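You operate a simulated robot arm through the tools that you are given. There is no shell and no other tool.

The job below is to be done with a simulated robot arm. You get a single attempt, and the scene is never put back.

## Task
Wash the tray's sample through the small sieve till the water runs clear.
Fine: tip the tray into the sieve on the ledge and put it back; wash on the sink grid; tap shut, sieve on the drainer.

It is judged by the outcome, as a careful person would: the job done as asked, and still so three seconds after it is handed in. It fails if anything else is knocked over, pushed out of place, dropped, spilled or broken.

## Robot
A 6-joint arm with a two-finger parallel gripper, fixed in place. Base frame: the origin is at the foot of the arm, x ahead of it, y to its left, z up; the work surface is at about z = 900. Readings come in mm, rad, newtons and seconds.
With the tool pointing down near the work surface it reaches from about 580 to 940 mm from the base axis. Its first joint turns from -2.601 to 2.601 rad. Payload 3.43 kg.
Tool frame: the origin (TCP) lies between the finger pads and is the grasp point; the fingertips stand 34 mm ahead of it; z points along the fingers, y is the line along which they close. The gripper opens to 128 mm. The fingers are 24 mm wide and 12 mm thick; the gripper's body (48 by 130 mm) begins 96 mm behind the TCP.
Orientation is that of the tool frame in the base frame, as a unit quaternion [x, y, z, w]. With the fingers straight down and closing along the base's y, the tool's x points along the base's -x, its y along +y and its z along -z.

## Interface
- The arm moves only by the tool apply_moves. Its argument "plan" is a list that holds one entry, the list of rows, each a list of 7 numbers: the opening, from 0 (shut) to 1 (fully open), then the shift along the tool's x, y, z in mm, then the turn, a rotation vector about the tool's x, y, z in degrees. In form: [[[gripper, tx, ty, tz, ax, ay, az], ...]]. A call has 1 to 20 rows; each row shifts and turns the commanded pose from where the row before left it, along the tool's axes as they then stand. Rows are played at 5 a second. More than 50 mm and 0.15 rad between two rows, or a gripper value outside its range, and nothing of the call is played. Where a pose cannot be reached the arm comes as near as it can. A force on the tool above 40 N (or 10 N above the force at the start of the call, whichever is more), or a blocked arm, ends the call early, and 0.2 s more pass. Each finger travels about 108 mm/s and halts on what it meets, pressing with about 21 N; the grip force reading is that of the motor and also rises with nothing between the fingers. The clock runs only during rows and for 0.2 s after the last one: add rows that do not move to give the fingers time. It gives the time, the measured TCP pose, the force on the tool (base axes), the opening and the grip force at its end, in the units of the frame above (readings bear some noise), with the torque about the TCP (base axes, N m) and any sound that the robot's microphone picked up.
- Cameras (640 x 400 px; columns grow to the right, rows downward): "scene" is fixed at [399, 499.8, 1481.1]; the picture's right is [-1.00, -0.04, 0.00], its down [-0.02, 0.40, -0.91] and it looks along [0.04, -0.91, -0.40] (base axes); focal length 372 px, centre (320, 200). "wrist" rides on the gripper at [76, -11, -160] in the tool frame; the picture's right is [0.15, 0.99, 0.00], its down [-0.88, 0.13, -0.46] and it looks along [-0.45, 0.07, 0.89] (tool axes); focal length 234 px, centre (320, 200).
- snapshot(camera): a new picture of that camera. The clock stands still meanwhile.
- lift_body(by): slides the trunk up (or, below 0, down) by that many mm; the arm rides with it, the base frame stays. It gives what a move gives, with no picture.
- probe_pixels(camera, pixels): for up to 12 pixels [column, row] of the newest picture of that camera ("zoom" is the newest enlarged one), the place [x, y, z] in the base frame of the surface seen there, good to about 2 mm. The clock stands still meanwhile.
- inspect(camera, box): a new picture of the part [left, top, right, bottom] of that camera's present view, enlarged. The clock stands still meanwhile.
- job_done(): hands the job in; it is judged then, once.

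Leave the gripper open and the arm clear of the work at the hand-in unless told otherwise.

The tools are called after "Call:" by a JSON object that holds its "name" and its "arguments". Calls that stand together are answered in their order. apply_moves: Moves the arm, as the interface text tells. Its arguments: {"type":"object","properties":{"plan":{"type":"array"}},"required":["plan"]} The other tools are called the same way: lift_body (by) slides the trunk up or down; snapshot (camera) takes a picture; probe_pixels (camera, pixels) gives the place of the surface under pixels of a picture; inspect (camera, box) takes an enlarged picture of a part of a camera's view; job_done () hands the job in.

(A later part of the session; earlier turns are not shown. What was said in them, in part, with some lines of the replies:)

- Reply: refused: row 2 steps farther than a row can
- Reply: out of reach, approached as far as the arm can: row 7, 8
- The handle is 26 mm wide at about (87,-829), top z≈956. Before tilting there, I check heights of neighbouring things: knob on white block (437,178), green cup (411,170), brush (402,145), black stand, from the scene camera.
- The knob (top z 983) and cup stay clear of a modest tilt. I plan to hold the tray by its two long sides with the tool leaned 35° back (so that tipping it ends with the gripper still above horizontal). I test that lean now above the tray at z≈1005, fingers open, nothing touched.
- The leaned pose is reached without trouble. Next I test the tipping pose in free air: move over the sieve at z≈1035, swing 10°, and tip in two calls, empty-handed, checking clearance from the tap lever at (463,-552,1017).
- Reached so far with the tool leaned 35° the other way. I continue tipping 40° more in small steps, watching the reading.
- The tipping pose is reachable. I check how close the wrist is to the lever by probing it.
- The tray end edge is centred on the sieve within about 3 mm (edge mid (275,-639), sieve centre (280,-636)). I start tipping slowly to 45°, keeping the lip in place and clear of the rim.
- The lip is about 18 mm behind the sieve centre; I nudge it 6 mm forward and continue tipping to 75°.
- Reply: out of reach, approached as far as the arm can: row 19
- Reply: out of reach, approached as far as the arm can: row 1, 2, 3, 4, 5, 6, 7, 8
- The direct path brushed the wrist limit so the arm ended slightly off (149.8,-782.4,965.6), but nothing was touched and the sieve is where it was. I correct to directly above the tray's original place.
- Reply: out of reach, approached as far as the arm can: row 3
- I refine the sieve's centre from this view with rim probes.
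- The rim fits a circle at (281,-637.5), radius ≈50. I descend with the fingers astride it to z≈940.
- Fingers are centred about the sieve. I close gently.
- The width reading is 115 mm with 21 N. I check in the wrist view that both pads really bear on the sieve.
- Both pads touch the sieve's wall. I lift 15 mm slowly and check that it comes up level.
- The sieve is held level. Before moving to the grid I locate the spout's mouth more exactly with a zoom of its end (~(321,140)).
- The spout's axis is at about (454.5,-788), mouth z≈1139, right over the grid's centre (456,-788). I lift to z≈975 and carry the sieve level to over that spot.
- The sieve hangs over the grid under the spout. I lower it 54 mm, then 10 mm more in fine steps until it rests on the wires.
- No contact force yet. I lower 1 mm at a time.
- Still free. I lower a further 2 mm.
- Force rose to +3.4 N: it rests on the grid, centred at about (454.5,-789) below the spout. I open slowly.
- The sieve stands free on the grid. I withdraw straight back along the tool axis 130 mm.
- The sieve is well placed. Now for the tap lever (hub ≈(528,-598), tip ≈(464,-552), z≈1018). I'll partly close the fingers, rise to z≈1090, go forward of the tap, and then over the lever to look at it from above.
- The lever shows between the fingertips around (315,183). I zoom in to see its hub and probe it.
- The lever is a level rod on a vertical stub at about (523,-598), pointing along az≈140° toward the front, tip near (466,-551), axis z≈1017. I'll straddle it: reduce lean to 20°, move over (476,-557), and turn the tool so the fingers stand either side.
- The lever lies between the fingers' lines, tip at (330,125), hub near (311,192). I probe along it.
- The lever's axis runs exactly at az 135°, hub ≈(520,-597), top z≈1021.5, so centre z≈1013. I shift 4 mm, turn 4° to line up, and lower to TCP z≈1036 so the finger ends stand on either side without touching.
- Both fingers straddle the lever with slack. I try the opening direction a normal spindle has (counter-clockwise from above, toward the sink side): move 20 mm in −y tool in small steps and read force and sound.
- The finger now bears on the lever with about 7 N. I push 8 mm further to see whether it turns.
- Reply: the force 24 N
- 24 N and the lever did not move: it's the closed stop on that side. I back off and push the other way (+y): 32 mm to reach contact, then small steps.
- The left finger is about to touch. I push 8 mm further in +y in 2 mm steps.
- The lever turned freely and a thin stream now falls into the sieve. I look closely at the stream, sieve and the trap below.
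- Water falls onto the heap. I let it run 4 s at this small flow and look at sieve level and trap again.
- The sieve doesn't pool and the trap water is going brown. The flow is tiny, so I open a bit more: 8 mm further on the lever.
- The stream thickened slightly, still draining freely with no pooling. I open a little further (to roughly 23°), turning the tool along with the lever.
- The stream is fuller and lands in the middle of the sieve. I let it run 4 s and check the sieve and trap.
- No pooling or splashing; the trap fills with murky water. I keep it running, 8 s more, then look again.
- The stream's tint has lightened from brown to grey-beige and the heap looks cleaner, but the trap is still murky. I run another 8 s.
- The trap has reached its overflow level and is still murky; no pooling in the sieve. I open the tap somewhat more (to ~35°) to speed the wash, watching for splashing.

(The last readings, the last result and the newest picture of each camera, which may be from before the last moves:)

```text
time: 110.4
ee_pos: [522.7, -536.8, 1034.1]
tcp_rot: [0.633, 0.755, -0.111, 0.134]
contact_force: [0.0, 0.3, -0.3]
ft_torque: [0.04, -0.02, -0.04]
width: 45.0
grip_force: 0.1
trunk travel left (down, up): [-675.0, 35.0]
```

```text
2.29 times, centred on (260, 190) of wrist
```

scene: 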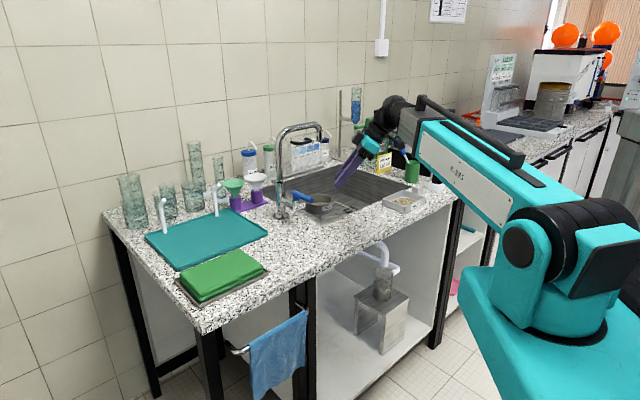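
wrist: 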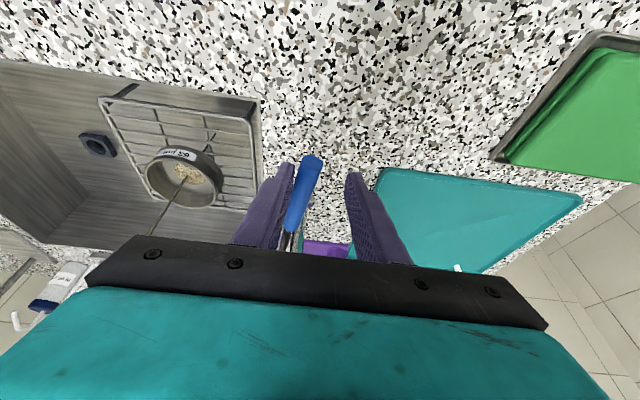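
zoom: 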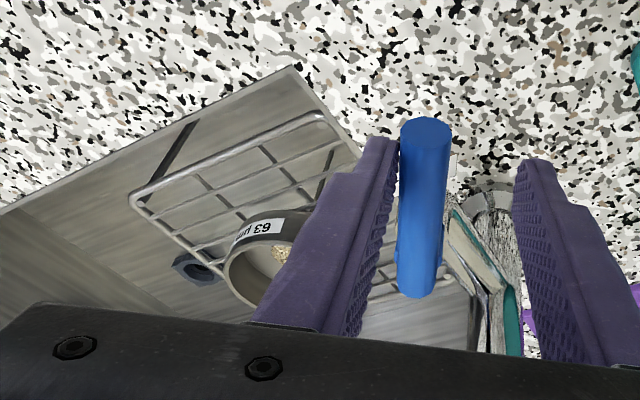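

The flow is stronger and stays inside the sieve. I run 8 s.

Call:
{"name": "apply_moves", "arguments": {"plan": [[[0.35, 0, 0, 0, 0, 0, 0], [0.35, 0, 0, 0, 0, 0, 0], [0.35, 0, 0, 0, 0, 0, 0], [0.35, 0, 0, 0, 0, 0, 0], [0.35, 0, 0, 0, 0, 0, 0], [0.35, 0, 0, 0, 0, 0, 0], [0.35, 0, 0, 0, 0, 0, 0], [0.35, 0, 0, 0, 0, 0, 0], [0.35, 0, 0, 0, 0, 0, 0], [0.35, 0, 0, 0, 0, 0, 0], [0.35, 0, 0, 0, 0, 0, 0], [0.35, 0, 0, 0, 0, 0, 0], [0.35, 0, 0, 0, 0, 0, 0], [0.35, 0, 0, 0, 0, 0, 0], [0.35, 0, 0, 0, 0, 0, 0], [0.35, 0, 0, 0, 0, 0, 0], [0.35, 0, 0, 0, 0, 0, 0], [0.35, 0, 0, 0, 0, 0, 0], [0.35, 0, 0, 0, 0, 0, 0], [0.35, 0, 0, 0, 0, 0, 0]]]}}

Call:
{"name": "inspect", "arguments": {"camera": "scene", "box": [355, 235, 425, 300]}}

Call:
{"name": "inspect", "arguments": {"camera": "scene", "box": [310, 160, 370, 220]}}

Call:
{"name": "apply_moves", "arguments": {"plan": [[[0.35, 0, 0, 0, 0, 0, 0], [0.35, 0, 0, 0, 0, 0, 0], [0.35, 0, 0, 0, 0, 0, 0], [0.35, 0, 0, 0, 0, 0, 0], [0.35, 0, 0, 0, 0, 0, 0], [0.35, 0, 0, 0, 0, 0, 0], [0.35, 0, 0, 0, 0, 0, 0], [0.35, 0, 0, 0, 0, 0, 0], [0.35, 0, 0, 0, 0, 0, 0], [0.35, 0, 0, 0, 0, 0, 0], [0.35, 0, 0, 0, 0, 0, 0], [0.35, 0, 0, 0, 0, 0, 0], [0.35, 0, 0, 0, 0, 0, 0], [0.35, 0, 0, 0, 0, 0, 0], [0.35, 0, 0, 0, 0, 0, 0], [0.35, 0, 0, 0, 0, 0, 0], [0.35, 0, 0, 0, 0, 0, 0], [0.35, 0, 0, 0, 0, 0, 0], [0.35, 0, 0, 0, 0, 0, 0], [0.35, 0, 0, 0, 0, 0, 0]]]}}

Call:
{"name": "inspect", "arguments": {"camera": "scene", "box": [355, 235, 425, 300]}}

Call:
{"name": "inspect", "arguments": {"camera": "scene", "box": [310, 160, 370, 220]}}

```text
time: 114.6
ee_pos: [522.7, -537.3, 1035.7]
tcp_rot: [0.633, 0.754, -0.112, 0.134]
contact_force: [-0.1, -0.1, -0.2]
ft_torque: [0.0, -0.03, 0.0]
width: 44.7
grip_force: 0.0
trunk travel left (down, up): [-675.0, 35.0]
```

```text
6.15 times, centred on (390, 268) of scene
```

zoom: 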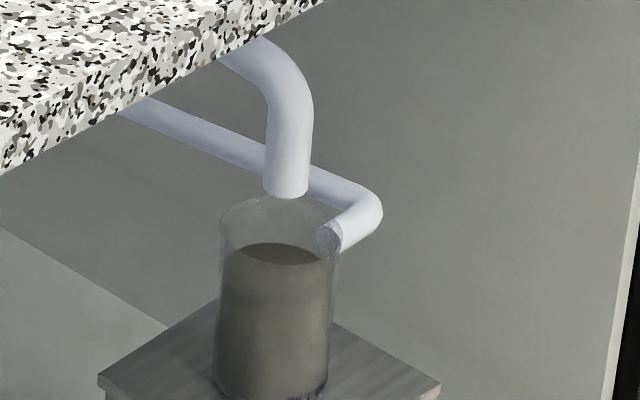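

```text
6.67 times, centred on (340, 190) of scene
```

zoom: 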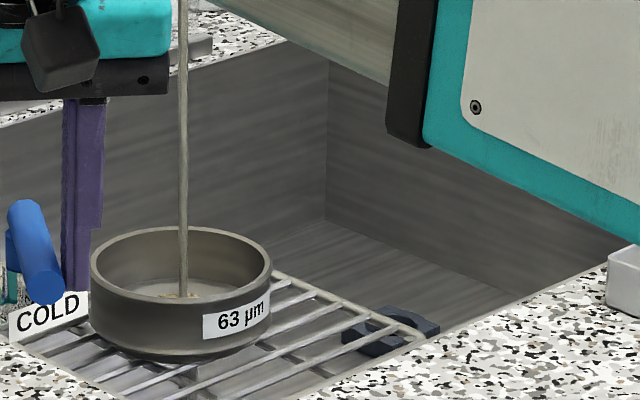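

```text
time: 118.8
ee_pos: [522.5, -536.1, 1035.1]
tcp_rot: [0.633, 0.755, -0.111, 0.133]
contact_force: [0.9, 0.9, -0.8]
ft_torque: [0.04, -0.03, -0.01]
width: 44.8
grip_force: 0.0
trunk travel left (down, up): [-675.0, 35.0]
```

```text
6.15 times, centred on (390, 268) of scene
```

zoom: 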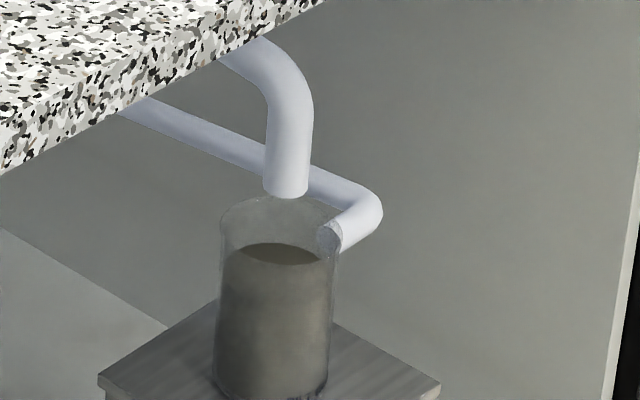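

```text
6.67 times, centred on (340, 190) of scene
```

zoom: 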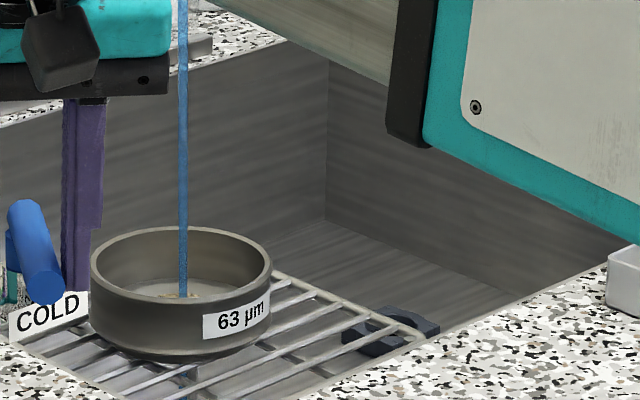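

The stream, above and below the sieve, has now changed from murky to clear blue: the water runs clear. I let it run 4 s more to be sure and check beneath the sieve and the trap.

Call:
{"name": "apply_moves", "arguments": {"plan": [[[0.35, 0, 0, 0, 0, 0, 0], [0.35, 0, 0, 0, 0, 0, 0], [0.35, 0, 0, 0, 0, 0, 0], [0.35, 0, 0, 0, 0, 0, 0], [0.35, 0, 0, 0, 0, 0, 0], [0.35, 0, 0, 0, 0, 0, 0], [0.35, 0, 0, 0, 0, 0, 0], [0.35, 0, 0, 0, 0, 0, 0], [0.35, 0, 0, 0, 0, 0, 0], [0.35, 0, 0, 0, 0, 0, 0], [0.35, 0, 0, 0, 0, 0, 0], [0.35, 0, 0, 0, 0, 0, 0], [0.35, 0, 0, 0, 0, 0, 0], [0.35, 0, 0, 0, 0, 0, 0], [0.35, 0, 0, 0, 0, 0, 0], [0.35, 0, 0, 0, 0, 0, 0], [0.35, 0, 0, 0, 0, 0, 0], [0.35, 0, 0, 0, 0, 0, 0], [0.35, 0, 0, 0, 0, 0, 0], [0.35, 0, 0, 0, 0, 0, 0]]]}}

Call:
{"name": "inspect", "arguments": {"camera": "scene", "box": [310, 170, 350, 220]}}

Call:
{"name": "inspect", "arguments": {"camera": "scene", "box": [355, 235, 425, 300]}}

Call:
{"name": "inspect", "arguments": {"camera": "wrist", "box": [180, 180, 320, 260]}}

```text
time: 123.0
ee_pos: [522.8, -536.8, 1035.0]
tcp_rot: [0.633, 0.755, -0.111, 0.134]
contact_force: [1.0, 0.5, 0.4]
ft_torque: [-0.02, -0.02, -0.02]
width: 44.6
grip_force: 0.1
trunk travel left (down, up): [-675.0, 35.0]
```

```text
8.00 times, centred on (330, 195) of scene
```

zoom: 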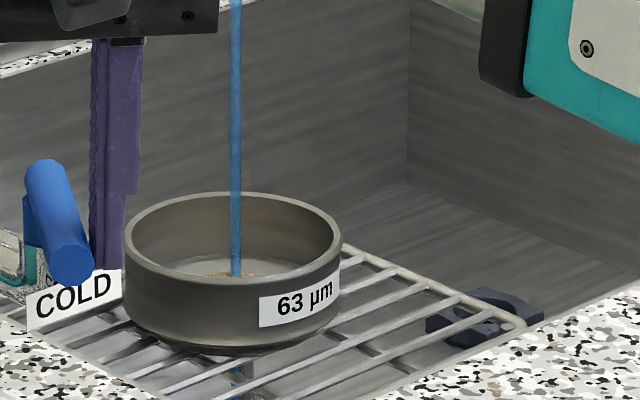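

```text
6.15 times, centred on (390, 268) of scene
```

zoom: 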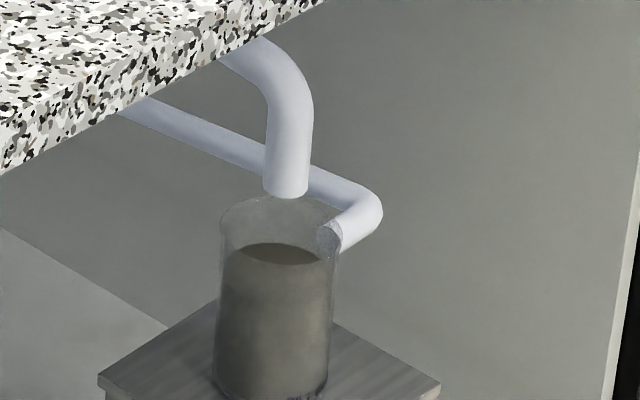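

```text
4.57 times, centred on (250, 220) of wrist
```

zoom: 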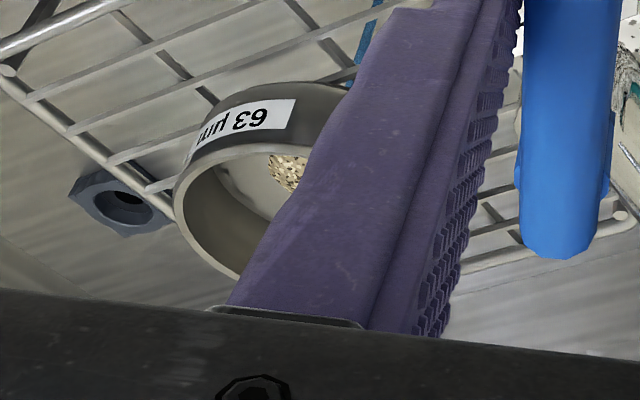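

Clear water above and below the grid. Now I shut the tap: swing the lever back with the other finger, turning the tool with it, toward its original position.

Call:
{"name": "apply_moves", "arguments": {"plan": [[[0.35, 0, -8, 0, 0, 0, 0], [0.35, 0, -8, 0, 0, 0, 0], [0.35, 0, -8, 0, 0, 0, 0], [0.35, -1.64, -8.1, 0.6, -2.39, 0, -6.58], [0.35, -1.64, -8.1, 0.6, -2.39, 0, -6.58], [0.35, -1.64, -8.1, 0.6, -2.39, 0, -6.58], [0.35, -1.64, -8.1, 0.6, -2.39, 0, -6.58], [0.35, -1.64, -6.1, 0.6, -2.39, 0, -6.58], [0.35, 0, 0, 0, 0, 0, 0]]]}}

Call:
{"name": "inspect", "arguments": {"camera": "wrist", "box": [240, 110, 400, 250]}}

Call:
{"name": "inspect", "arguments": {"camera": "scene", "box": [270, 120, 370, 220]}}

```text
time: 125.0
ee_pos: [467.4, -563.9, 1035.7]
tcp_rot: [0.376, 0.91, -0.067, 0.161]
contact_force: [-0.5, -1.2, 0.3]
ft_torque: [-0.01, -0.03, 0.02]
width: 44.8
grip_force: 0.1
trunk travel left (down, up): [-675.0, 35.0]
```

```text
2.86 times, centred on (320, 180) of wrist
```

zoom: 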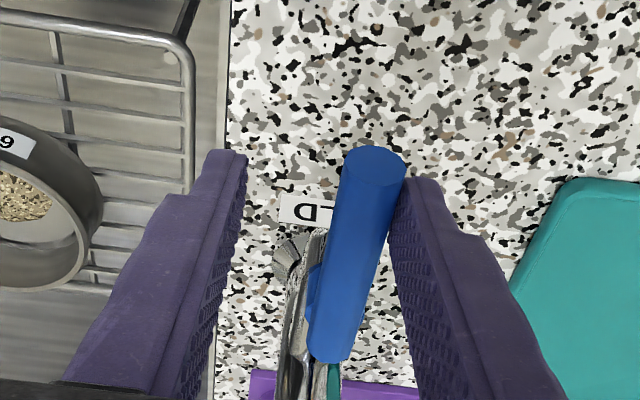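

```text
4.00 times, centred on (320, 170) of scene
```

zoom: 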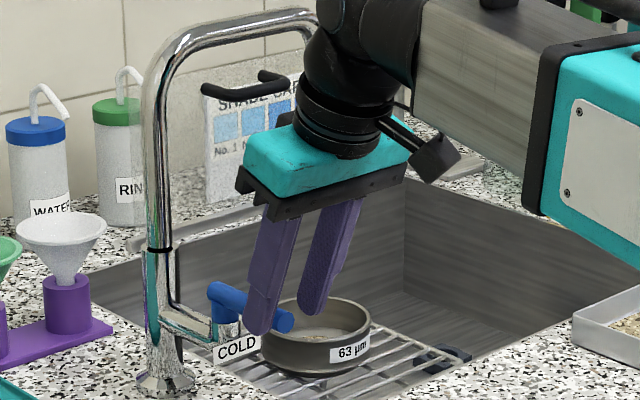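

The stream has stopped. I press 4 mm further to make sure the lever is fully home against its stop.

Call:
{"name": "apply_moves", "arguments": {"plan": [[[0.35, 0, -2, 0, 0, 0, 0], [0.35, 0, -2, 0, 0, 0, 0], [0.35, 0, 0, 0, 0, 0, 0]]]}}

Call:
{"name": "inspect", "arguments": {"camera": "scene", "box": [310, 120, 370, 220]}}

```text
time: 125.8
ee_pos: [466.2, -566.7, 1034.7]
tcp_rot: [0.377, 0.91, -0.066, 0.161]
contact_force: [3.4, 7.3, -0.8]
ft_torque: [0.16, -0.03, 0.16]
width: 48.5
grip_force: 3.3
trunk travel left (down, up): [-675.0, 35.0]
```

```text
4.00 times, centred on (340, 170) of scene
```

zoom: 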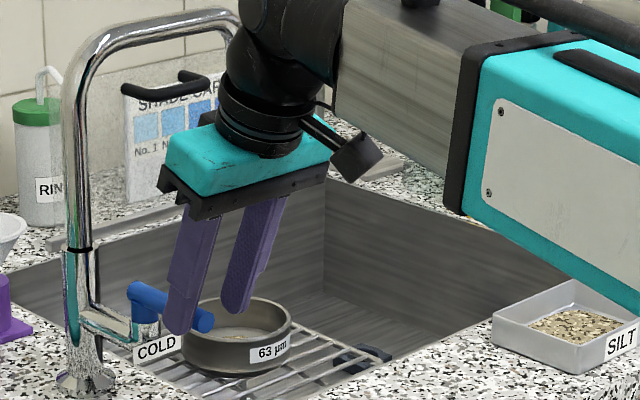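

Closed against the stop (8 N, as before). I centre the fingers off the lever, rise 60 mm, and retrace back to the pose in front of the tap.

Call:
{"name": "apply_moves", "arguments": {"plan": [[[0.35, 0, 7.5, 0, 0, 0, 0], [0.35, 0, 7.5, 0, 0, 0, 0], [0.35, -3.42, 0, -9.4, 0, 0, 0], [0.35, -6.84, 0, -18.8, 0, 0, 0], [0.35, -10.26, 0, -28.2, 0, 0, 0], [0.35, 0, 0, 0, -2.565, 0, -7.05], [0.35, 0, 0, 0, -2.565, 0, -7.05], [0.35, 0, 0, 0, -2.565, 0, -7.05], [0.35, 0, 0, 0, -2.565, 0, -7.05], [0.35, 0, 0, 0, -2.565, 0, -7.05], [0.35, 0, 0, 0, -2.565, 0, -7.05], [0.35, 32.3, -4.3, -11.7, 0, 0, 0], [0.35, 32.3, -4.3, -11.7, 0, 0, 0], [0.35, 32.3, -4.3, -11.7, 0, 0, 0], [0.35, 0, 0, 0, 0, -7.5, 0], [0.35, 0, 0, 0, 0, -7.5, 0], [0.35, 0, 0, 0, 0, 0, 0]]]}}

Call:
{"name": "inspect", "arguments": {"camera": "scene", "box": [260, 120, 380, 225]}}

Call:
{"name": "snapshot", "arguments": {"camera": "wrist"}}

```text
time: 129.4
ee_pos: [371.3, -569.2, 1095.7]
tcp_rot: [0.0, 0.953, 0.0, 0.302]
contact_force: [0.5, 0.2, 0.2]
ft_torque: [0.05, 0.03, -0.03]
width: 44.9
grip_force: 0.0
trunk travel left (down, up): [-675.0, 35.0]
```

```text
3.81 times, centred on (320, 172) of scene
```

zoom: 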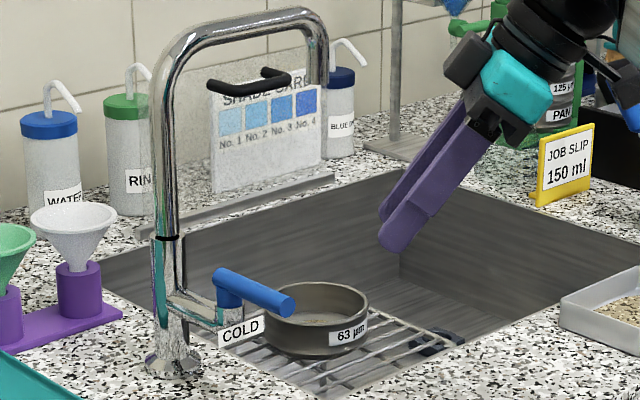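

```text
taken
```

wrist: 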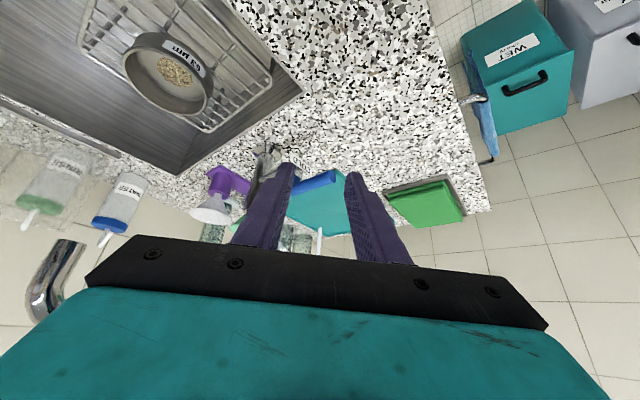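

No water runs; the lever is back where it was. I look into the sieve before fetching it.

Call:
{"name": "inspect", "arguments": {"camera": "wrist", "box": [90, 10, 250, 130]}}

Call:
{"name": "probe_pixels", "arguments": {"camera": "zoom", "pixels": [[320, 200], [300, 300], [200, 150], [420, 300], [250, 330], [400, 210]]}}

```text
3.33 times, centred on (170, 70) of wrist
```

zoom: 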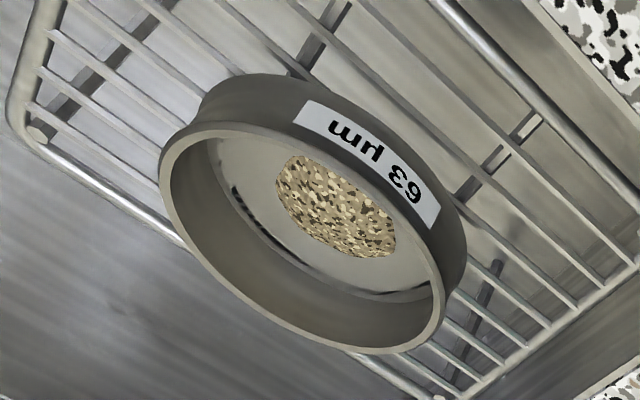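

```text
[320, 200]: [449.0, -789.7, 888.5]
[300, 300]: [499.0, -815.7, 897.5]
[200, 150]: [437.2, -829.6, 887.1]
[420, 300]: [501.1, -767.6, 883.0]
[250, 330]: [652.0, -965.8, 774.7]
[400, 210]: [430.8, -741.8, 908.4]
```

The sieve hasn't moved and holds the washed residue. I go back to the pre-grasp point (375,-789,1015) on the tool's approach line, opening the fingers.

Call:
{"name": "apply_moves", "arguments": {"plan": [[[0.35, -1.3, -43.9, 0.9, 0, 0, 0], [0.35, -1.3, -43.9, 0.9, 0, 0, 0], [0.35, 0, -43.9, 0, 0, 0, 0], [0.35, 0, -43.9, 0, 0, 0, 0], [0.35, 0, -43.9, 0, 0, 0, 0], [0.6, 23.2, 0, 33, 0, 0, 0], [1, 23.2, 0, 33, 0, 0, 0], [1, 0, 0, 0, 0, 0, 0], [1, 0, 0, 0, 0, 0, 0]]]}}

Call:
{"name": "snapshot", "arguments": {"camera": "wrist"}}

Call:
{"name": "inspect", "arguments": {"camera": "wrist", "box": [250, 70, 390, 190]}}

```text
time: 131.4
ee_pos: [376.5, -787.4, 1015.5]
tcp_rot: [0.001, 0.954, -0.001, 0.301]
contact_force: [0.9, 0.0, 0.1]
ft_torque: [0.02, -0.01, -0.01]
width: 128.1
grip_force: 0.0
trunk travel left (down, up): [-675.0, 35.0]
```

```text
taken
```

wrist: 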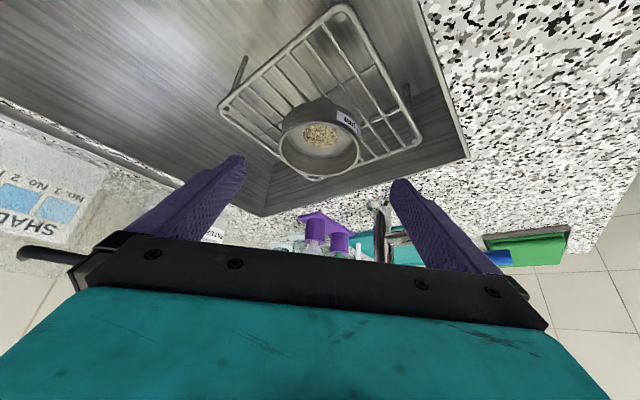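

```text
3.33 times, centred on (320, 130) of wrist
```

zoom: 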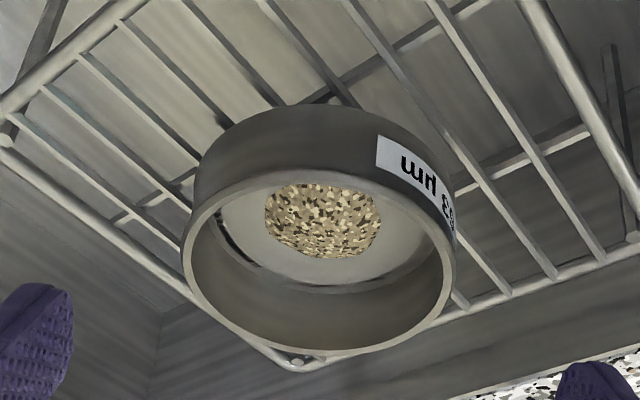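

The view matches the one at release, so the sieve is where I left it. I advance along the tool axis 127 mm to straddle it.

Call:
{"name": "apply_moves", "arguments": {"plan": [[[1, 0.5, -1.3, 40, 0, 0, 0], [1, 0.5, 0, 35, 0, 0, 0], [1, 0.5, 0, 25, 0, 0, 0], [1, 0, 0, 15, 0, 0, 0], [1, 0, 0, 8, 0, 0, 0], [1, 0, 0, 4, 0, 0, 0], [1, 0, 0, 0, 0, 0, 0]]]}}

Call:
{"name": "snapshot", "arguments": {"camera": "wrist"}}

Call:
{"name": "inspect", "arguments": {"camera": "scene", "box": [290, 165, 370, 220]}}

```text
time: 133.0
ee_pos: [447.0, -788.5, 909.9]
tcp_rot: [0.0, 0.954, 0.0, 0.301]
contact_force: [0.2, 0.1, 0.4]
ft_torque: [0.0, -0.01, 0.01]
width: 127.7
grip_force: 0.1
trunk travel left (down, up): [-675.0, 35.0]
```

```text
taken
```

wrist: 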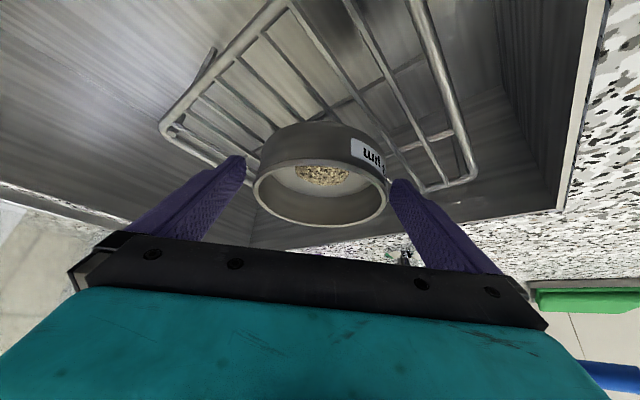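

```text
7.27 times, centred on (330, 192) of scene
```

zoom: 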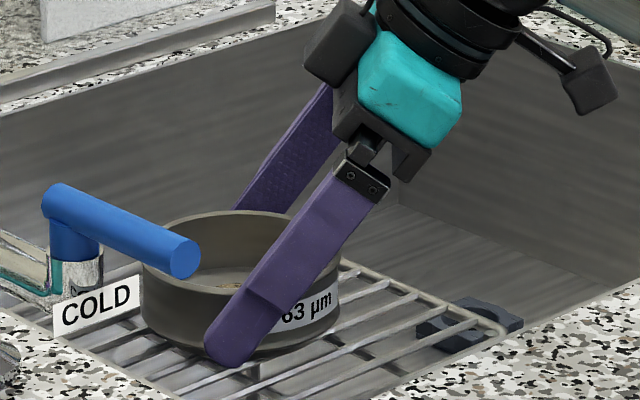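

The fingers straddle the sieve as before. I close gently to grip.

Call:
{"name": "apply_moves", "arguments": {"plan": [[[0.95, 0, 0, 0, 0, 0, 0], [0.92, 0, 0, 0, 0, 0, 0], [0.9, 0, 0, 0, 0, 0, 0], [0.85, 0, 0, 0, 0, 0, 0], [0.7, 0, 0, 0, 0, 0, 0], [0.5, 0, 0, 0, 0, 0, 0], [0.4, 0, 0, 0, 0, 0, 0], [0.4, 0, 0, 0, 0, 0, 0]]]}}

Call:
{"name": "apply_moves", "arguments": {"plan": [[[0.4, -1.7, 0, -2.5, 0, 0, 0], [0.4, -1.7, 0, -2.5, 0, 0, 0], [0.4, -1.7, 0, -2.5, 0, 0, 0], [0.4, -1.7, 0, -2.5, 0, 0, 0], [0.4, 0, 0, 0, 0, 0, 0], [0.4, 0, 0, 0, 0, 0, 0]]]}}

Call:
{"name": "inspect", "arguments": {"camera": "scene", "box": [290, 165, 370, 220]}}

Call:
{"name": "inspect", "arguments": {"camera": "wrist", "box": [200, 100, 440, 250]}}

```text
time: 134.8
ee_pos: [447.7, -790.9, 910.2]
tcp_rot: [0.0, 0.954, 0.0, 0.301]
contact_force: [0.4, -0.2, 0.3]
ft_torque: [0.0, 0.01, -0.01]
width: 114.5
grip_force: 20.7
trunk travel left (down, up): [-675.0, 35.0]
```

```text
time: 136.2
ee_pos: [445.9, -789.3, 920.8]
tcp_rot: [0.0, 0.953, 0.0, 0.301]
contact_force: [0.0, -0.1, -0.3]
ft_torque: [-0.02, 0.03, 0.0]
width: 114.6
grip_force: 20.6
trunk travel left (down, up): [-675.0, 35.0]
```

```text
7.27 times, centred on (330, 192) of scene
```

zoom: 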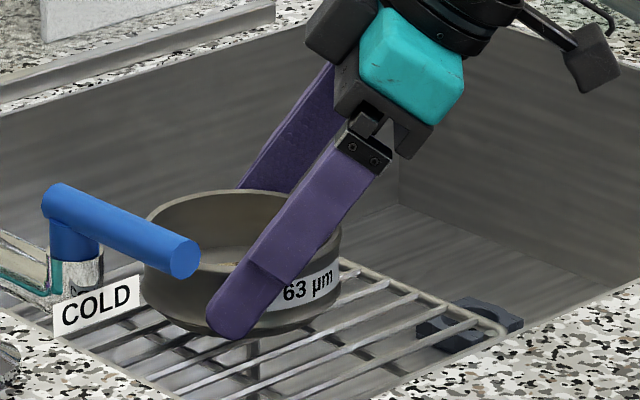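

```text
2.67 times, centred on (320, 175) of wrist
```

zoom: 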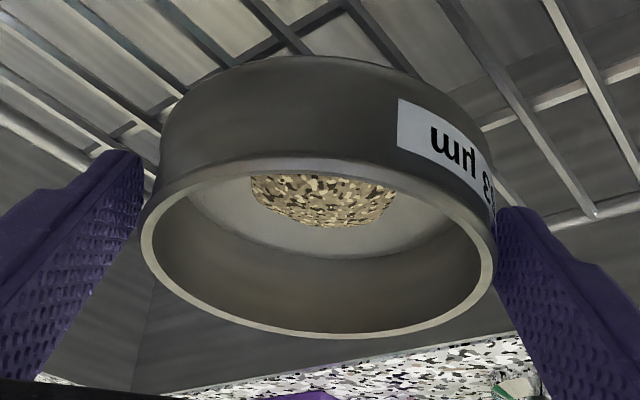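

The sieve is up and level. I hold it over the sink 3 s to drip, and meanwhile zoom on the teal drainer to choose a flat free spot.

Call:
{"name": "apply_moves", "arguments": {"plan": [[[0.4, -1.7, 0, -2.5, 0, 0, 0], [0.4, -1.7, 0, -2.5, 0, 0, 0], [0.4, 0, 0, 0, 0, 0, 0], [0.4, 0, 0, 0, 0, 0, 0], [0.4, 0, 0, 0, 0, 0, 0], [0.4, 0, 0, 0, 0, 0, 0], [0.4, 0, 0, 0, 0, 0, 0], [0.4, 0, 0, 0, 0, 0, 0], [0.4, 0, 0, 0, 0, 0, 0], [0.4, 0, 0, 0, 0, 0, 0], [0.4, 0, 0, 0, 0, 0, 0], [0.4, 0, 0, 0, 0, 0, 0], [0.4, 0, 0, 0, 0, 0, 0], [0.4, 0, 0, 0, 0, 0, 0], [0.4, 0, 0, 0, 0, 0, 0], [0.4, 0, 0, 0, 0, 0, 0], [0.4, 0, 0, 0, 0, 0, 0]]]}}

Call:
{"name": "inspect", "arguments": {"camera": "scene", "box": [140, 180, 280, 275]}}

```text
time: 139.8
ee_pos: [446.9, -789.0, 928.4]
tcp_rot: [0.0, 0.954, 0.0, 0.301]
contact_force: [-0.9, -0.2, -0.8]
ft_torque: [-0.06, -0.01, 0.03]
width: 114.0
grip_force: 20.5
trunk travel left (down, up): [-675.0, 35.0]
```

```text
4.21 times, centred on (210, 228) of scene
```

zoom: 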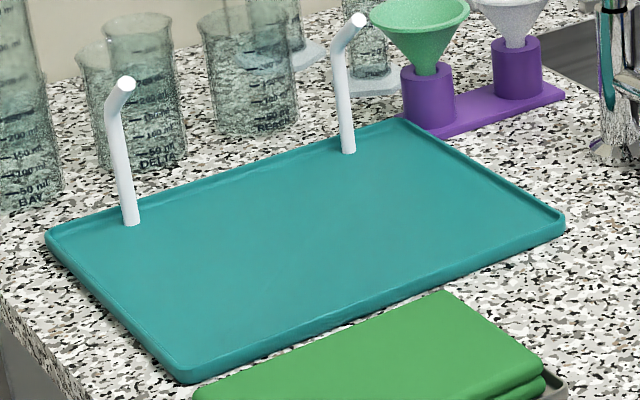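

Call:
{"name": "probe_pixels", "arguments": {"camera": "zoom", "pixels": [[561, 213], [190, 368], [50, 238], [402, 122], [400, 230], [300, 260], [350, 200], [450, 210], [130, 218], [348, 148], [200, 340], [420, 250]]}}

Call:
{"name": "probe_pixels", "arguments": {"camera": "zoom", "pixels": [[440, 292], [355, 18], [123, 85], [425, 5], [435, 110], [400, 280], [480, 180], [330, 240]]}}

```text
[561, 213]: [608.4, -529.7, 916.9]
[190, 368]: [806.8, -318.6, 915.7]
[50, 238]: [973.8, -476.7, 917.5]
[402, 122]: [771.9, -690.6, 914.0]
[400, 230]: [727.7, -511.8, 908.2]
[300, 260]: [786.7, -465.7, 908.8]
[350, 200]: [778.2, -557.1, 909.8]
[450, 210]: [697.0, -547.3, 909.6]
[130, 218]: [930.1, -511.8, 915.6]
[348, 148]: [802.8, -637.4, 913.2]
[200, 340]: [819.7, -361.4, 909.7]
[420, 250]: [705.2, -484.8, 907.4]
```

```text
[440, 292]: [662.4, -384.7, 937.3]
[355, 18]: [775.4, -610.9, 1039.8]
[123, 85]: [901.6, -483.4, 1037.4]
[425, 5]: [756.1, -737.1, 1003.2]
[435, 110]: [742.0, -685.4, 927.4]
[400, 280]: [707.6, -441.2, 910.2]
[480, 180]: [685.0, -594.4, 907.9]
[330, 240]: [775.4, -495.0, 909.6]
```

The drainer's floor is at z≈909, its pegs stand at the back edge (tops ≈(775,-611) and (902,-483), z≈1040), and a free flat spot is near (741,-505). I first bring the sieve out from under the spout toward the front and then up to z≈1105.

Call:
{"name": "apply_moves", "arguments": {"plan": [[[0.4, -13.5, 0, -19.2, 0, 0, 0], [0.4, -13.5, 0, -19.2, 0, 0, 0], [0.4, 15.7, 20.6, -11.1, 0, 0, 0], [0.4, 15.7, 20.6, -11.1, 0, 0, 0], [0.4, 15.7, 20.6, -11.1, 0, 0, 0], [0.4, 15.7, 20.6, -11.1, 0, 0, 0], [0.4, 15.7, 20.6, -11.1, 0, 0, 0], [0.4, 15.7, 20.6, -11.1, 0, 0, 0], [0.4, -18.7, 0, -26.6, 0, 0, 0], [0.4, -18.7, 0, -26.6, 0, 0, 0], [0.4, -18.7, 0, -26.6, 0, 0, 0], [0.4, -18.7, 0, -26.6, 0, 0, 0], [0.4, 0, 0, 0, 0, 0, 0]]]}}

Call:
{"name": "snapshot", "arguments": {"camera": "scene"}}

Call:
{"name": "snapshot", "arguments": {"camera": "wrist"}}

```text
time: 142.6
ee_pos: [331.5, -668.2, 1104.9]
tcp_rot: [0.0, 0.954, 0.0, 0.301]
contact_force: [0.3, -0.3, -1.1]
ft_torque: [-0.01, -0.03, 0.04]
width: 114.1
grip_force: 21.0
trunk travel left (down, up): [-675.0, 35.0]
```

```text
taken
```

scene: 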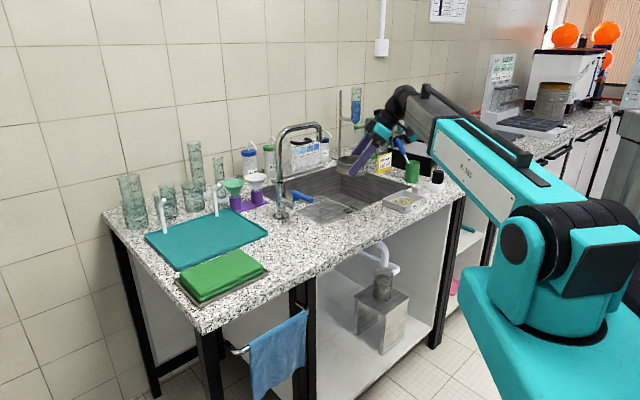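

```text
taken
```

wrist: 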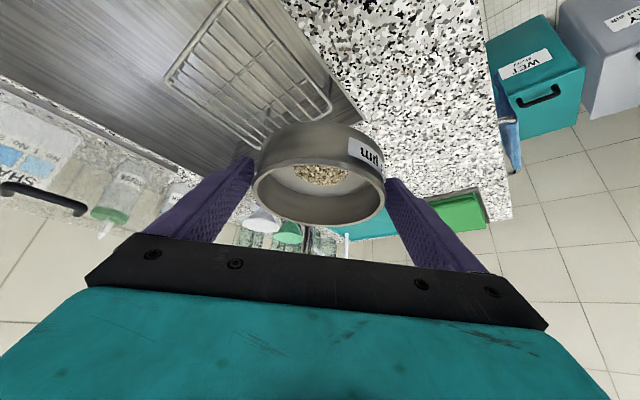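

Held level at (331,-668,1105). Next: 400 mm to the left, in front of the tap column and above the lever.

Call:
{"name": "apply_moves", "arguments": {"plan": [[[0.4, -12, 14.7, 8.4, 0, 0, 0], [0.4, -19.4, 23.7, 13.6, 0, 0, 0], [0.4, -19.4, 23.7, 13.6, 0, 0, 0], [0.4, -19.4, 23.7, 13.6, 0, 0, 0], [0.4, -19.4, 23.7, 13.6, 0, 0, 0], [0.4, -19.4, 23.7, 13.6, 0, 0, 0], [0.4, -19.4, 23.7, 13.6, 0, 0, 0], [0.4, -19.4, 23.7, 13.6, 0, 0, 0], [0.4, -19.4, 23.7, 13.6, 0, 0, 0], [0.4, -19.4, 23.7, 13.6, 0, 0, 0], [0.4, -19.4, 23.7, 13.6, 0, 0, 0], [0.4, -19.4, 23.7, 13.6, 0, 0, 0], [0.4, -8, 9.8, 5.6, 0, 0, 0], [0.4, 0, 0, 0, 0, 0, 0]]]}}

Call:
{"name": "snapshot", "arguments": {"camera": "scene"}}

Call:
{"name": "snapshot", "arguments": {"camera": "wrist"}}

```text
time: 145.6
ee_pos: [616.2, -378.8, 1105.8]
tcp_rot: [0.001, 0.954, -0.001, 0.301]
contact_force: [0.4, -0.3, -1.0]
ft_torque: [0.0, 0.0, 0.01]
width: 113.6
grip_force: 21.2
trunk travel left (down, up): [-675.0, 35.0]
```

```text
taken
```

scene: 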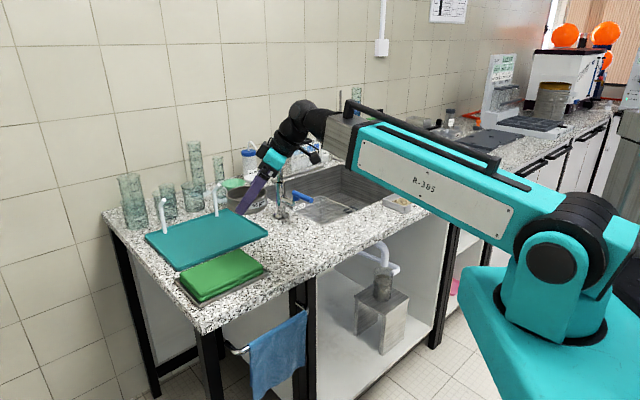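

```text
taken
```

wrist: 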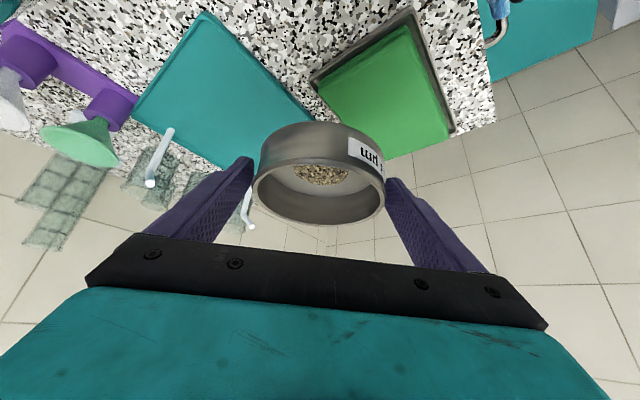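

Arrived left of the tap, still level. Now out over the drainer spot: TCP to (735,-505,1105).

Call:
{"name": "apply_moves", "arguments": {"plan": [[[0.4, -16.2, -21.1, 11.4, 0, 0, 0], [0.4, -16.2, -21.1, 11.4, 0, 0, 0], [0.4, -16.2, -21.1, 11.4, 0, 0, 0], [0.4, -16.2, -21.1, 11.4, 0, 0, 0], [0.4, -16.2, -21.1, 11.4, 0, 0, 0], [0.4, -16.2, -21.1, 11.4, 0, 0, 0], [0.4, 0, 0, 0, 0, 0, 0]]]}}

Call:
{"name": "inspect", "arguments": {"camera": "scene", "box": [140, 140, 300, 280]}}

Call:
{"name": "snapshot", "arguments": {"camera": "wrist"}}

```text
time: 147.2
ee_pos: [735.4, -507.6, 1106.0]
tcp_rot: [0.0, 0.954, 0.0, 0.3]
contact_force: [0.5, -0.8, -1.5]
ft_torque: [0.0, 0.01, 0.01]
width: 113.7
grip_force: 21.2
trunk travel left (down, up): [-675.0, 35.0]
```

```text
2.86 times, centred on (220, 210) of scene
```

zoom: 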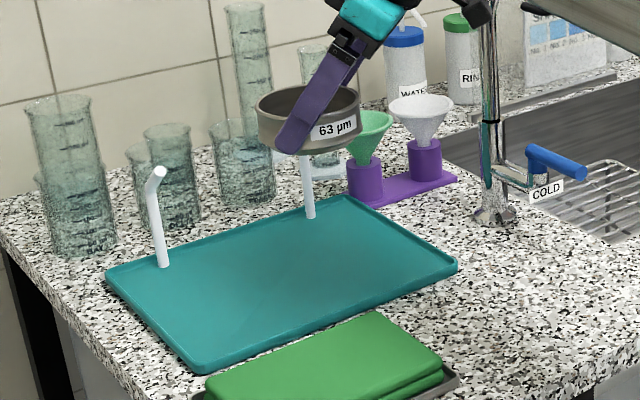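

```text
taken
```

wrist: 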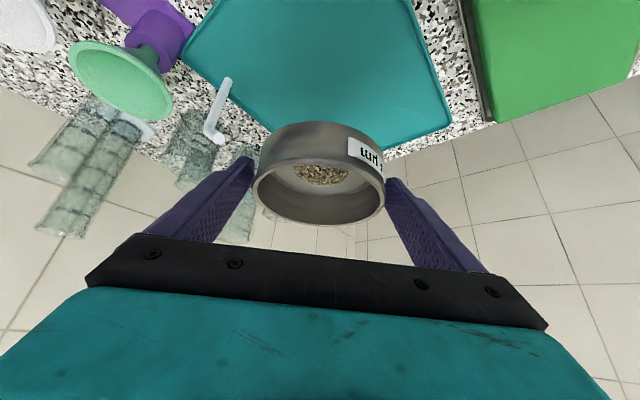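

The sieve is above the drainer floor, clear of pegs and funnels. I lower it: 128 mm, then 21 mm in smaller steps.

Call:
{"name": "apply_moves", "arguments": {"plan": [[[0.4, 12, 0, 17.1, 0, 0, 0], [0.4, 18.4, 0, 26.2, 0, 0, 0], [0.4, 18.4, 0, 26.2, 0, 0, 0], [0.4, 18.4, 0, 26.2, 0, 0, 0], [0.4, 6.4, 0, 9.1, 0, 0, 0], [0.4, 4, 0, 5.7, 0, 0, 0], [0.4, 4, 0, 5.7, 0, 0, 0], [0.4, 4, 0, 5.7, 0, 0, 0], [0.4, 0, 0, 0, 0, 0, 0]]]}}

Call:
{"name": "inspect", "arguments": {"camera": "scene", "box": [160, 180, 290, 270]}}

Call:
{"name": "snapshot", "arguments": {"camera": "wrist"}}

```text
time: 149.2
ee_pos: [734.8, -507.6, 956.6]
tcp_rot: [0.0, 0.954, 0.0, 0.301]
contact_force: [1.4, -0.1, -1.5]
ft_torque: [-0.01, 0.02, 0.03]
width: 113.8
grip_force: 20.8
trunk travel left (down, up): [-675.0, 35.0]
```

```text
4.44 times, centred on (225, 225) of scene
```

zoom: 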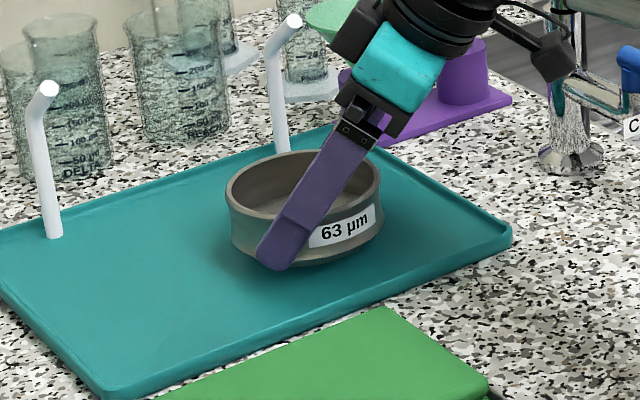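

```text
taken
```

wrist: 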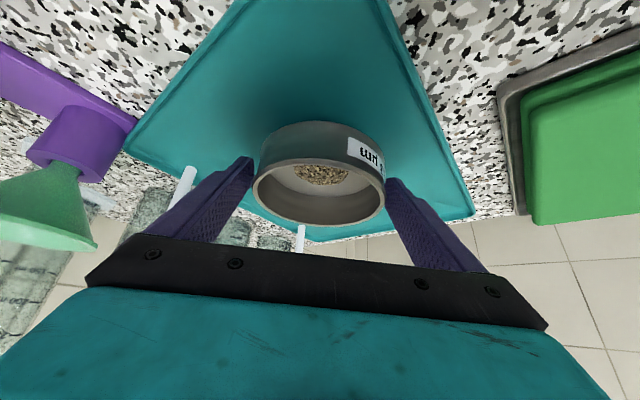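

Nearly down. I lower in 1–1.5 mm steps until the force shows it rests.

Call:
{"name": "apply_moves", "arguments": {"plan": [[[0.4, 0.86, 0, 1.23, 0, 0, 0], [0.4, 0.86, 0, 1.23, 0, 0, 0], [0.4, 0.86, 0, 1.23, 0, 0, 0], [0.4, 0, 0, 0, 0, 0, 0]]]}}

Call:
{"name": "apply_moves", "arguments": {"plan": [[[0.4, 0.58, 0, 0.82, 0, 0, 0], [0.4, 0.58, 0, 0.82, 0, 0, 0], [0.4, 0, 0, 0, 0, 0, 0]]]}}

```text
time: 150.2
ee_pos: [734.9, -507.1, 951.4]
tcp_rot: [0.0, 0.954, 0.0, 0.301]
contact_force: [0.2, -0.6, -1.2]
ft_torque: [0.02, -0.01, -0.03]
width: 113.6
grip_force: 21.0
trunk travel left (down, up): [-675.0, 35.0]
```

```text
time: 151.0
ee_pos: [735.2, -506.8, 949.6]
tcp_rot: [-0.001, 0.954, 0.001, 0.3]
contact_force: [-0.7, 0.5, -1.0]
ft_torque: [0.04, -0.01, -0.04]
width: 113.8
grip_force: 21.5
trunk travel left (down, up): [-675.0, 35.0]
```

Still hanging freely. Two more millimetres.

Call:
{"name": "apply_moves", "arguments": {"plan": [[[0.4, 0.58, 0, 0.82, 0, 0, 0], [0.4, 0.58, 0, 0.82, 0, 0, 0], [0.4, 0, 0, 0, 0, 0, 0]]]}}

Call:
{"name": "inspect", "arguments": {"camera": "scene", "box": [190, 200, 250, 245]}}

```text
time: 151.8
ee_pos: [733.9, -507.3, 947.9]
tcp_rot: [0.0, 0.954, 0.0, 0.301]
contact_force: [-0.9, 0.9, 1.8]
ft_torque: [-0.14, -0.02, -0.03]
width: 113.7
grip_force: 20.7
trunk travel left (down, up): [-675.0, 35.0]
```

```text
8.89 times, centred on (220, 222) of scene
```

zoom: 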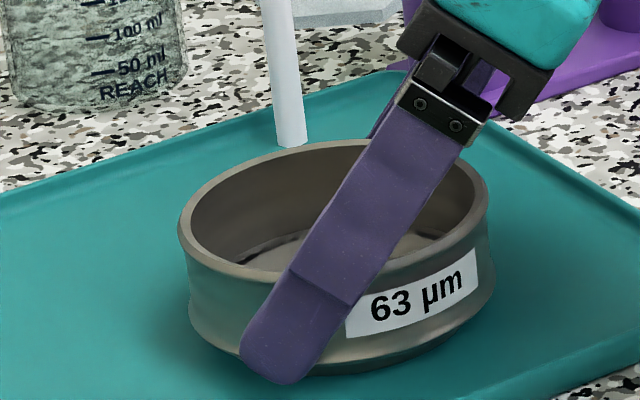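

Force turned to +1.8 N: it rests on the drainer floor. I open slowly.

Call:
{"name": "apply_moves", "arguments": {"plan": [[[0.9, 0, 0, 0, 0, 0, 0], [0.92, 0, 0, 0, 0, 0, 0], [0.95, 0, 0, 0, 0, 0, 0], [1, 0, 0, 0, 0, 0, 0], [1, 0, 0, 0, 0, 0, 0]]]}}

Call:
{"name": "inspect", "arguments": {"camera": "scene", "box": [180, 190, 260, 250]}}

Call:
{"name": "snapshot", "arguments": {"camera": "wrist"}}

```text
time: 153.0
ee_pos: [735.5, -508.1, 947.8]
tcp_rot: [0.0, 0.954, 0.0, 0.301]
contact_force: [-0.9, 0.2, 0.1]
ft_torque: [0.02, 0.01, 0.02]
width: 128.2
grip_force: 0.0
trunk travel left (down, up): [-675.0, 35.0]
```

```text
6.67 times, centred on (220, 220) of scene
```

zoom: 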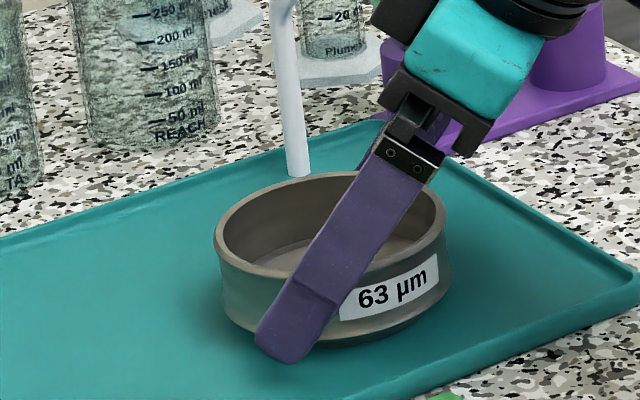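

```text
taken
```

wrist: 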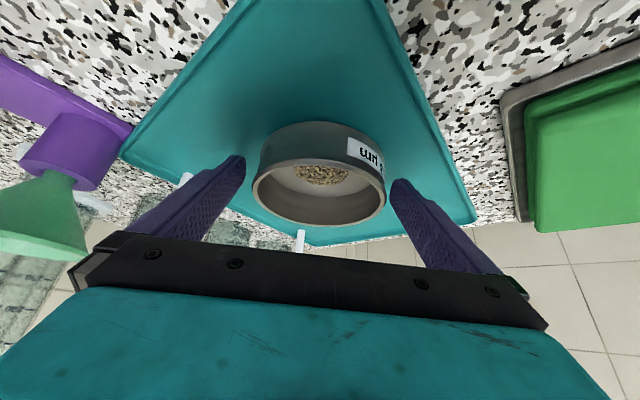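

Released, sieve level on the drainer. I withdraw straight back along the tool axis and up.

Call:
{"name": "apply_moves", "arguments": {"plan": [[[1, 0, 0, -15, 0, 0, 0], [1, 0, 0, -15, 0, 0, 0], [1, 0, 0, -25, 0, 0, 0], [1, 0, 0, -35, 0, 0, 0], [1, 0, 0, -40, 0, 0, 0], [1, 10, 30, -30, 0, 0, 0], [1, 10, 30, -20, 0, 0, 0], [1, 0, 0, 0, 0, 0, 0]]]}}

Call:
{"name": "snapshot", "arguments": {"camera": "scene"}}

Call:
{"name": "snapshot", "arguments": {"camera": "wrist"}}

Call:
{"name": "inspect", "arguments": {"camera": "scene", "box": [140, 180, 280, 275]}}

Call:
{"name": "inspect", "arguments": {"camera": "scene", "box": [260, 110, 460, 235]}}

```text
time: 154.8
ee_pos: [614.4, -447.7, 1082.4]
tcp_rot: [0.0, 0.954, 0.0, 0.3]
contact_force: [-0.1, -0.2, 0.5]
ft_torque: [0.02, 0.04, -0.01]
width: 127.9
grip_force: 0.1
trunk travel left (down, up): [-675.0, 35.0]
```

```text
taken
```

scene: 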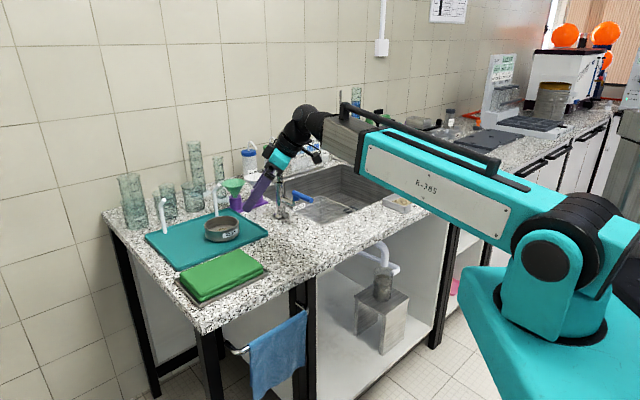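

```text
taken
```

wrist: 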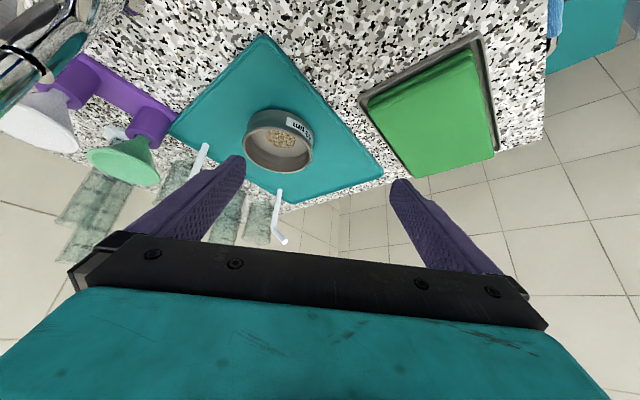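

```text
4.21 times, centred on (210, 228) of scene
```

zoom: 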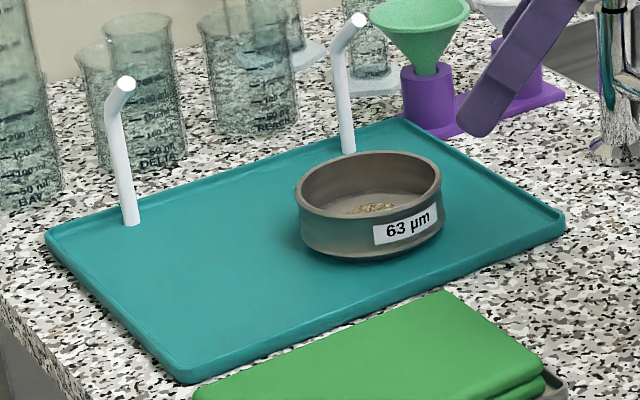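

```text
3.20 times, centred on (360, 172) of scene
```

zoom: 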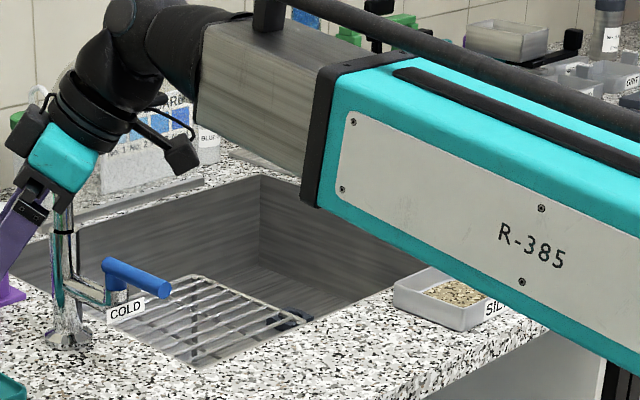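

Sieve is on the drainer, tap shut, grid empty, tray in place. I raise the arm clear of everything and then make a last check of each item.

Call:
{"name": "apply_moves", "arguments": {"plan": [[[1, -2.1, 16, -34.3, 0, 0, 0], [1, -2.1, 16, -34.3, 0, 0, 0], [1, -2.1, 16, -34.3, 0, 0, 0], [1, 0, 0, 0, 0, 0, 0], [1, 0, 0, 0, 0, 0, 0]]]}}

Call:
{"name": "snapshot", "arguments": {"camera": "scene"}}

Call:
{"name": "inspect", "arguments": {"camera": "scene", "box": [270, 120, 370, 225]}}

Call:
{"name": "inspect", "arguments": {"camera": "scene", "box": [340, 165, 440, 235]}}

Call:
{"name": "probe_pixels", "arguments": {"camera": "zoom", "pixels": [[283, 192], [402, 240], [395, 270], [518, 182]]}}

Call:
{"name": "snapshot", "arguments": {"camera": "wrist"}}

```text
time: 156.0
ee_pos: [560.7, -399.4, 1171.9]
tcp_rot: [0.0, 0.954, 0.0, 0.3]
contact_force: [0.1, 0.3, 0.5]
ft_torque: [0.03, 0.01, -0.04]
width: 128.1
grip_force: 0.1
trunk travel left (down, up): [-675.0, 35.0]
```

```text
taken
```

scene: 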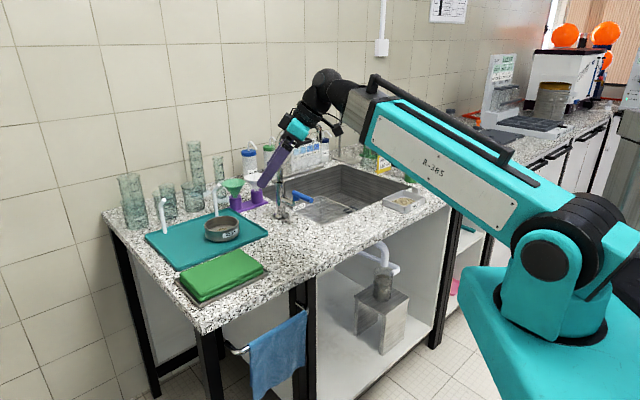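

```text
3.81 times, centred on (320, 172) of scene
```

zoom: 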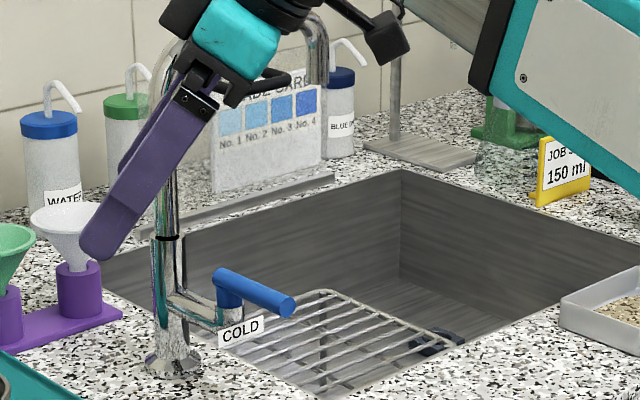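

```text
5.71 times, centred on (390, 200) of scene
```

zoom: 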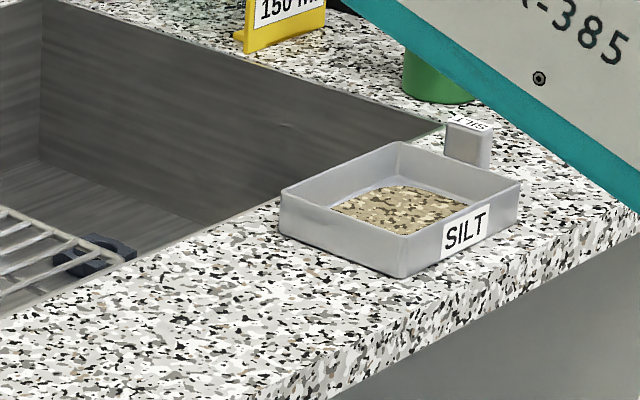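

```text
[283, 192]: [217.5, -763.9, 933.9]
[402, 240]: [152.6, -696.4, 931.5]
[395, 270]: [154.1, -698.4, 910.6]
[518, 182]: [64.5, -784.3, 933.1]
```

```text
taken
```

wrist: 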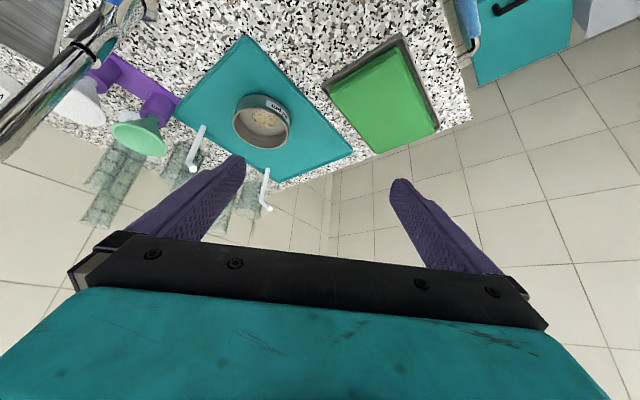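

Everything checks out. The tray is on its original spot to within about 1 mm. The lever is home with no stream, the sieve sits level on the drainer with its residue, nothing else has moved, and the gripper is open and clear. I hand the job in.

Call:
{"name": "job_done", "arguments": {}}

```text
The job is handed in.
```

The job is handed in. The sample is washed, the tap is shut, and the sieve is on the drainer. I don't have the judge's result.

- **Tray:** I tipped it into the 63 µm sieve on the ledge and put it back within about 1 mm of its original spot. A thin film of silt stayed stuck to the tray floor and did not come off when I shook it. The heap in the sieve looked about the same size as the original sample.
- **Wash:** I ran water through the sieve on the sink grid until the stream above and below it changed from murky to clear. I then let it run about 4 s more. The clear pot under the sink stayed brown to the end, so I judged by the stream rather than the pot.
- **Tap:** The lever is back against its closed stop and no water is running.
- **Drainer:** I took the teal mat with the two white pegs to be the drainer; it carries no label that I could see. The sieve sits level on it with the washed residue inside.

I saw nothing knocked over, spilled or pushed out of place. The gripper is open and the arm is clear of the work.
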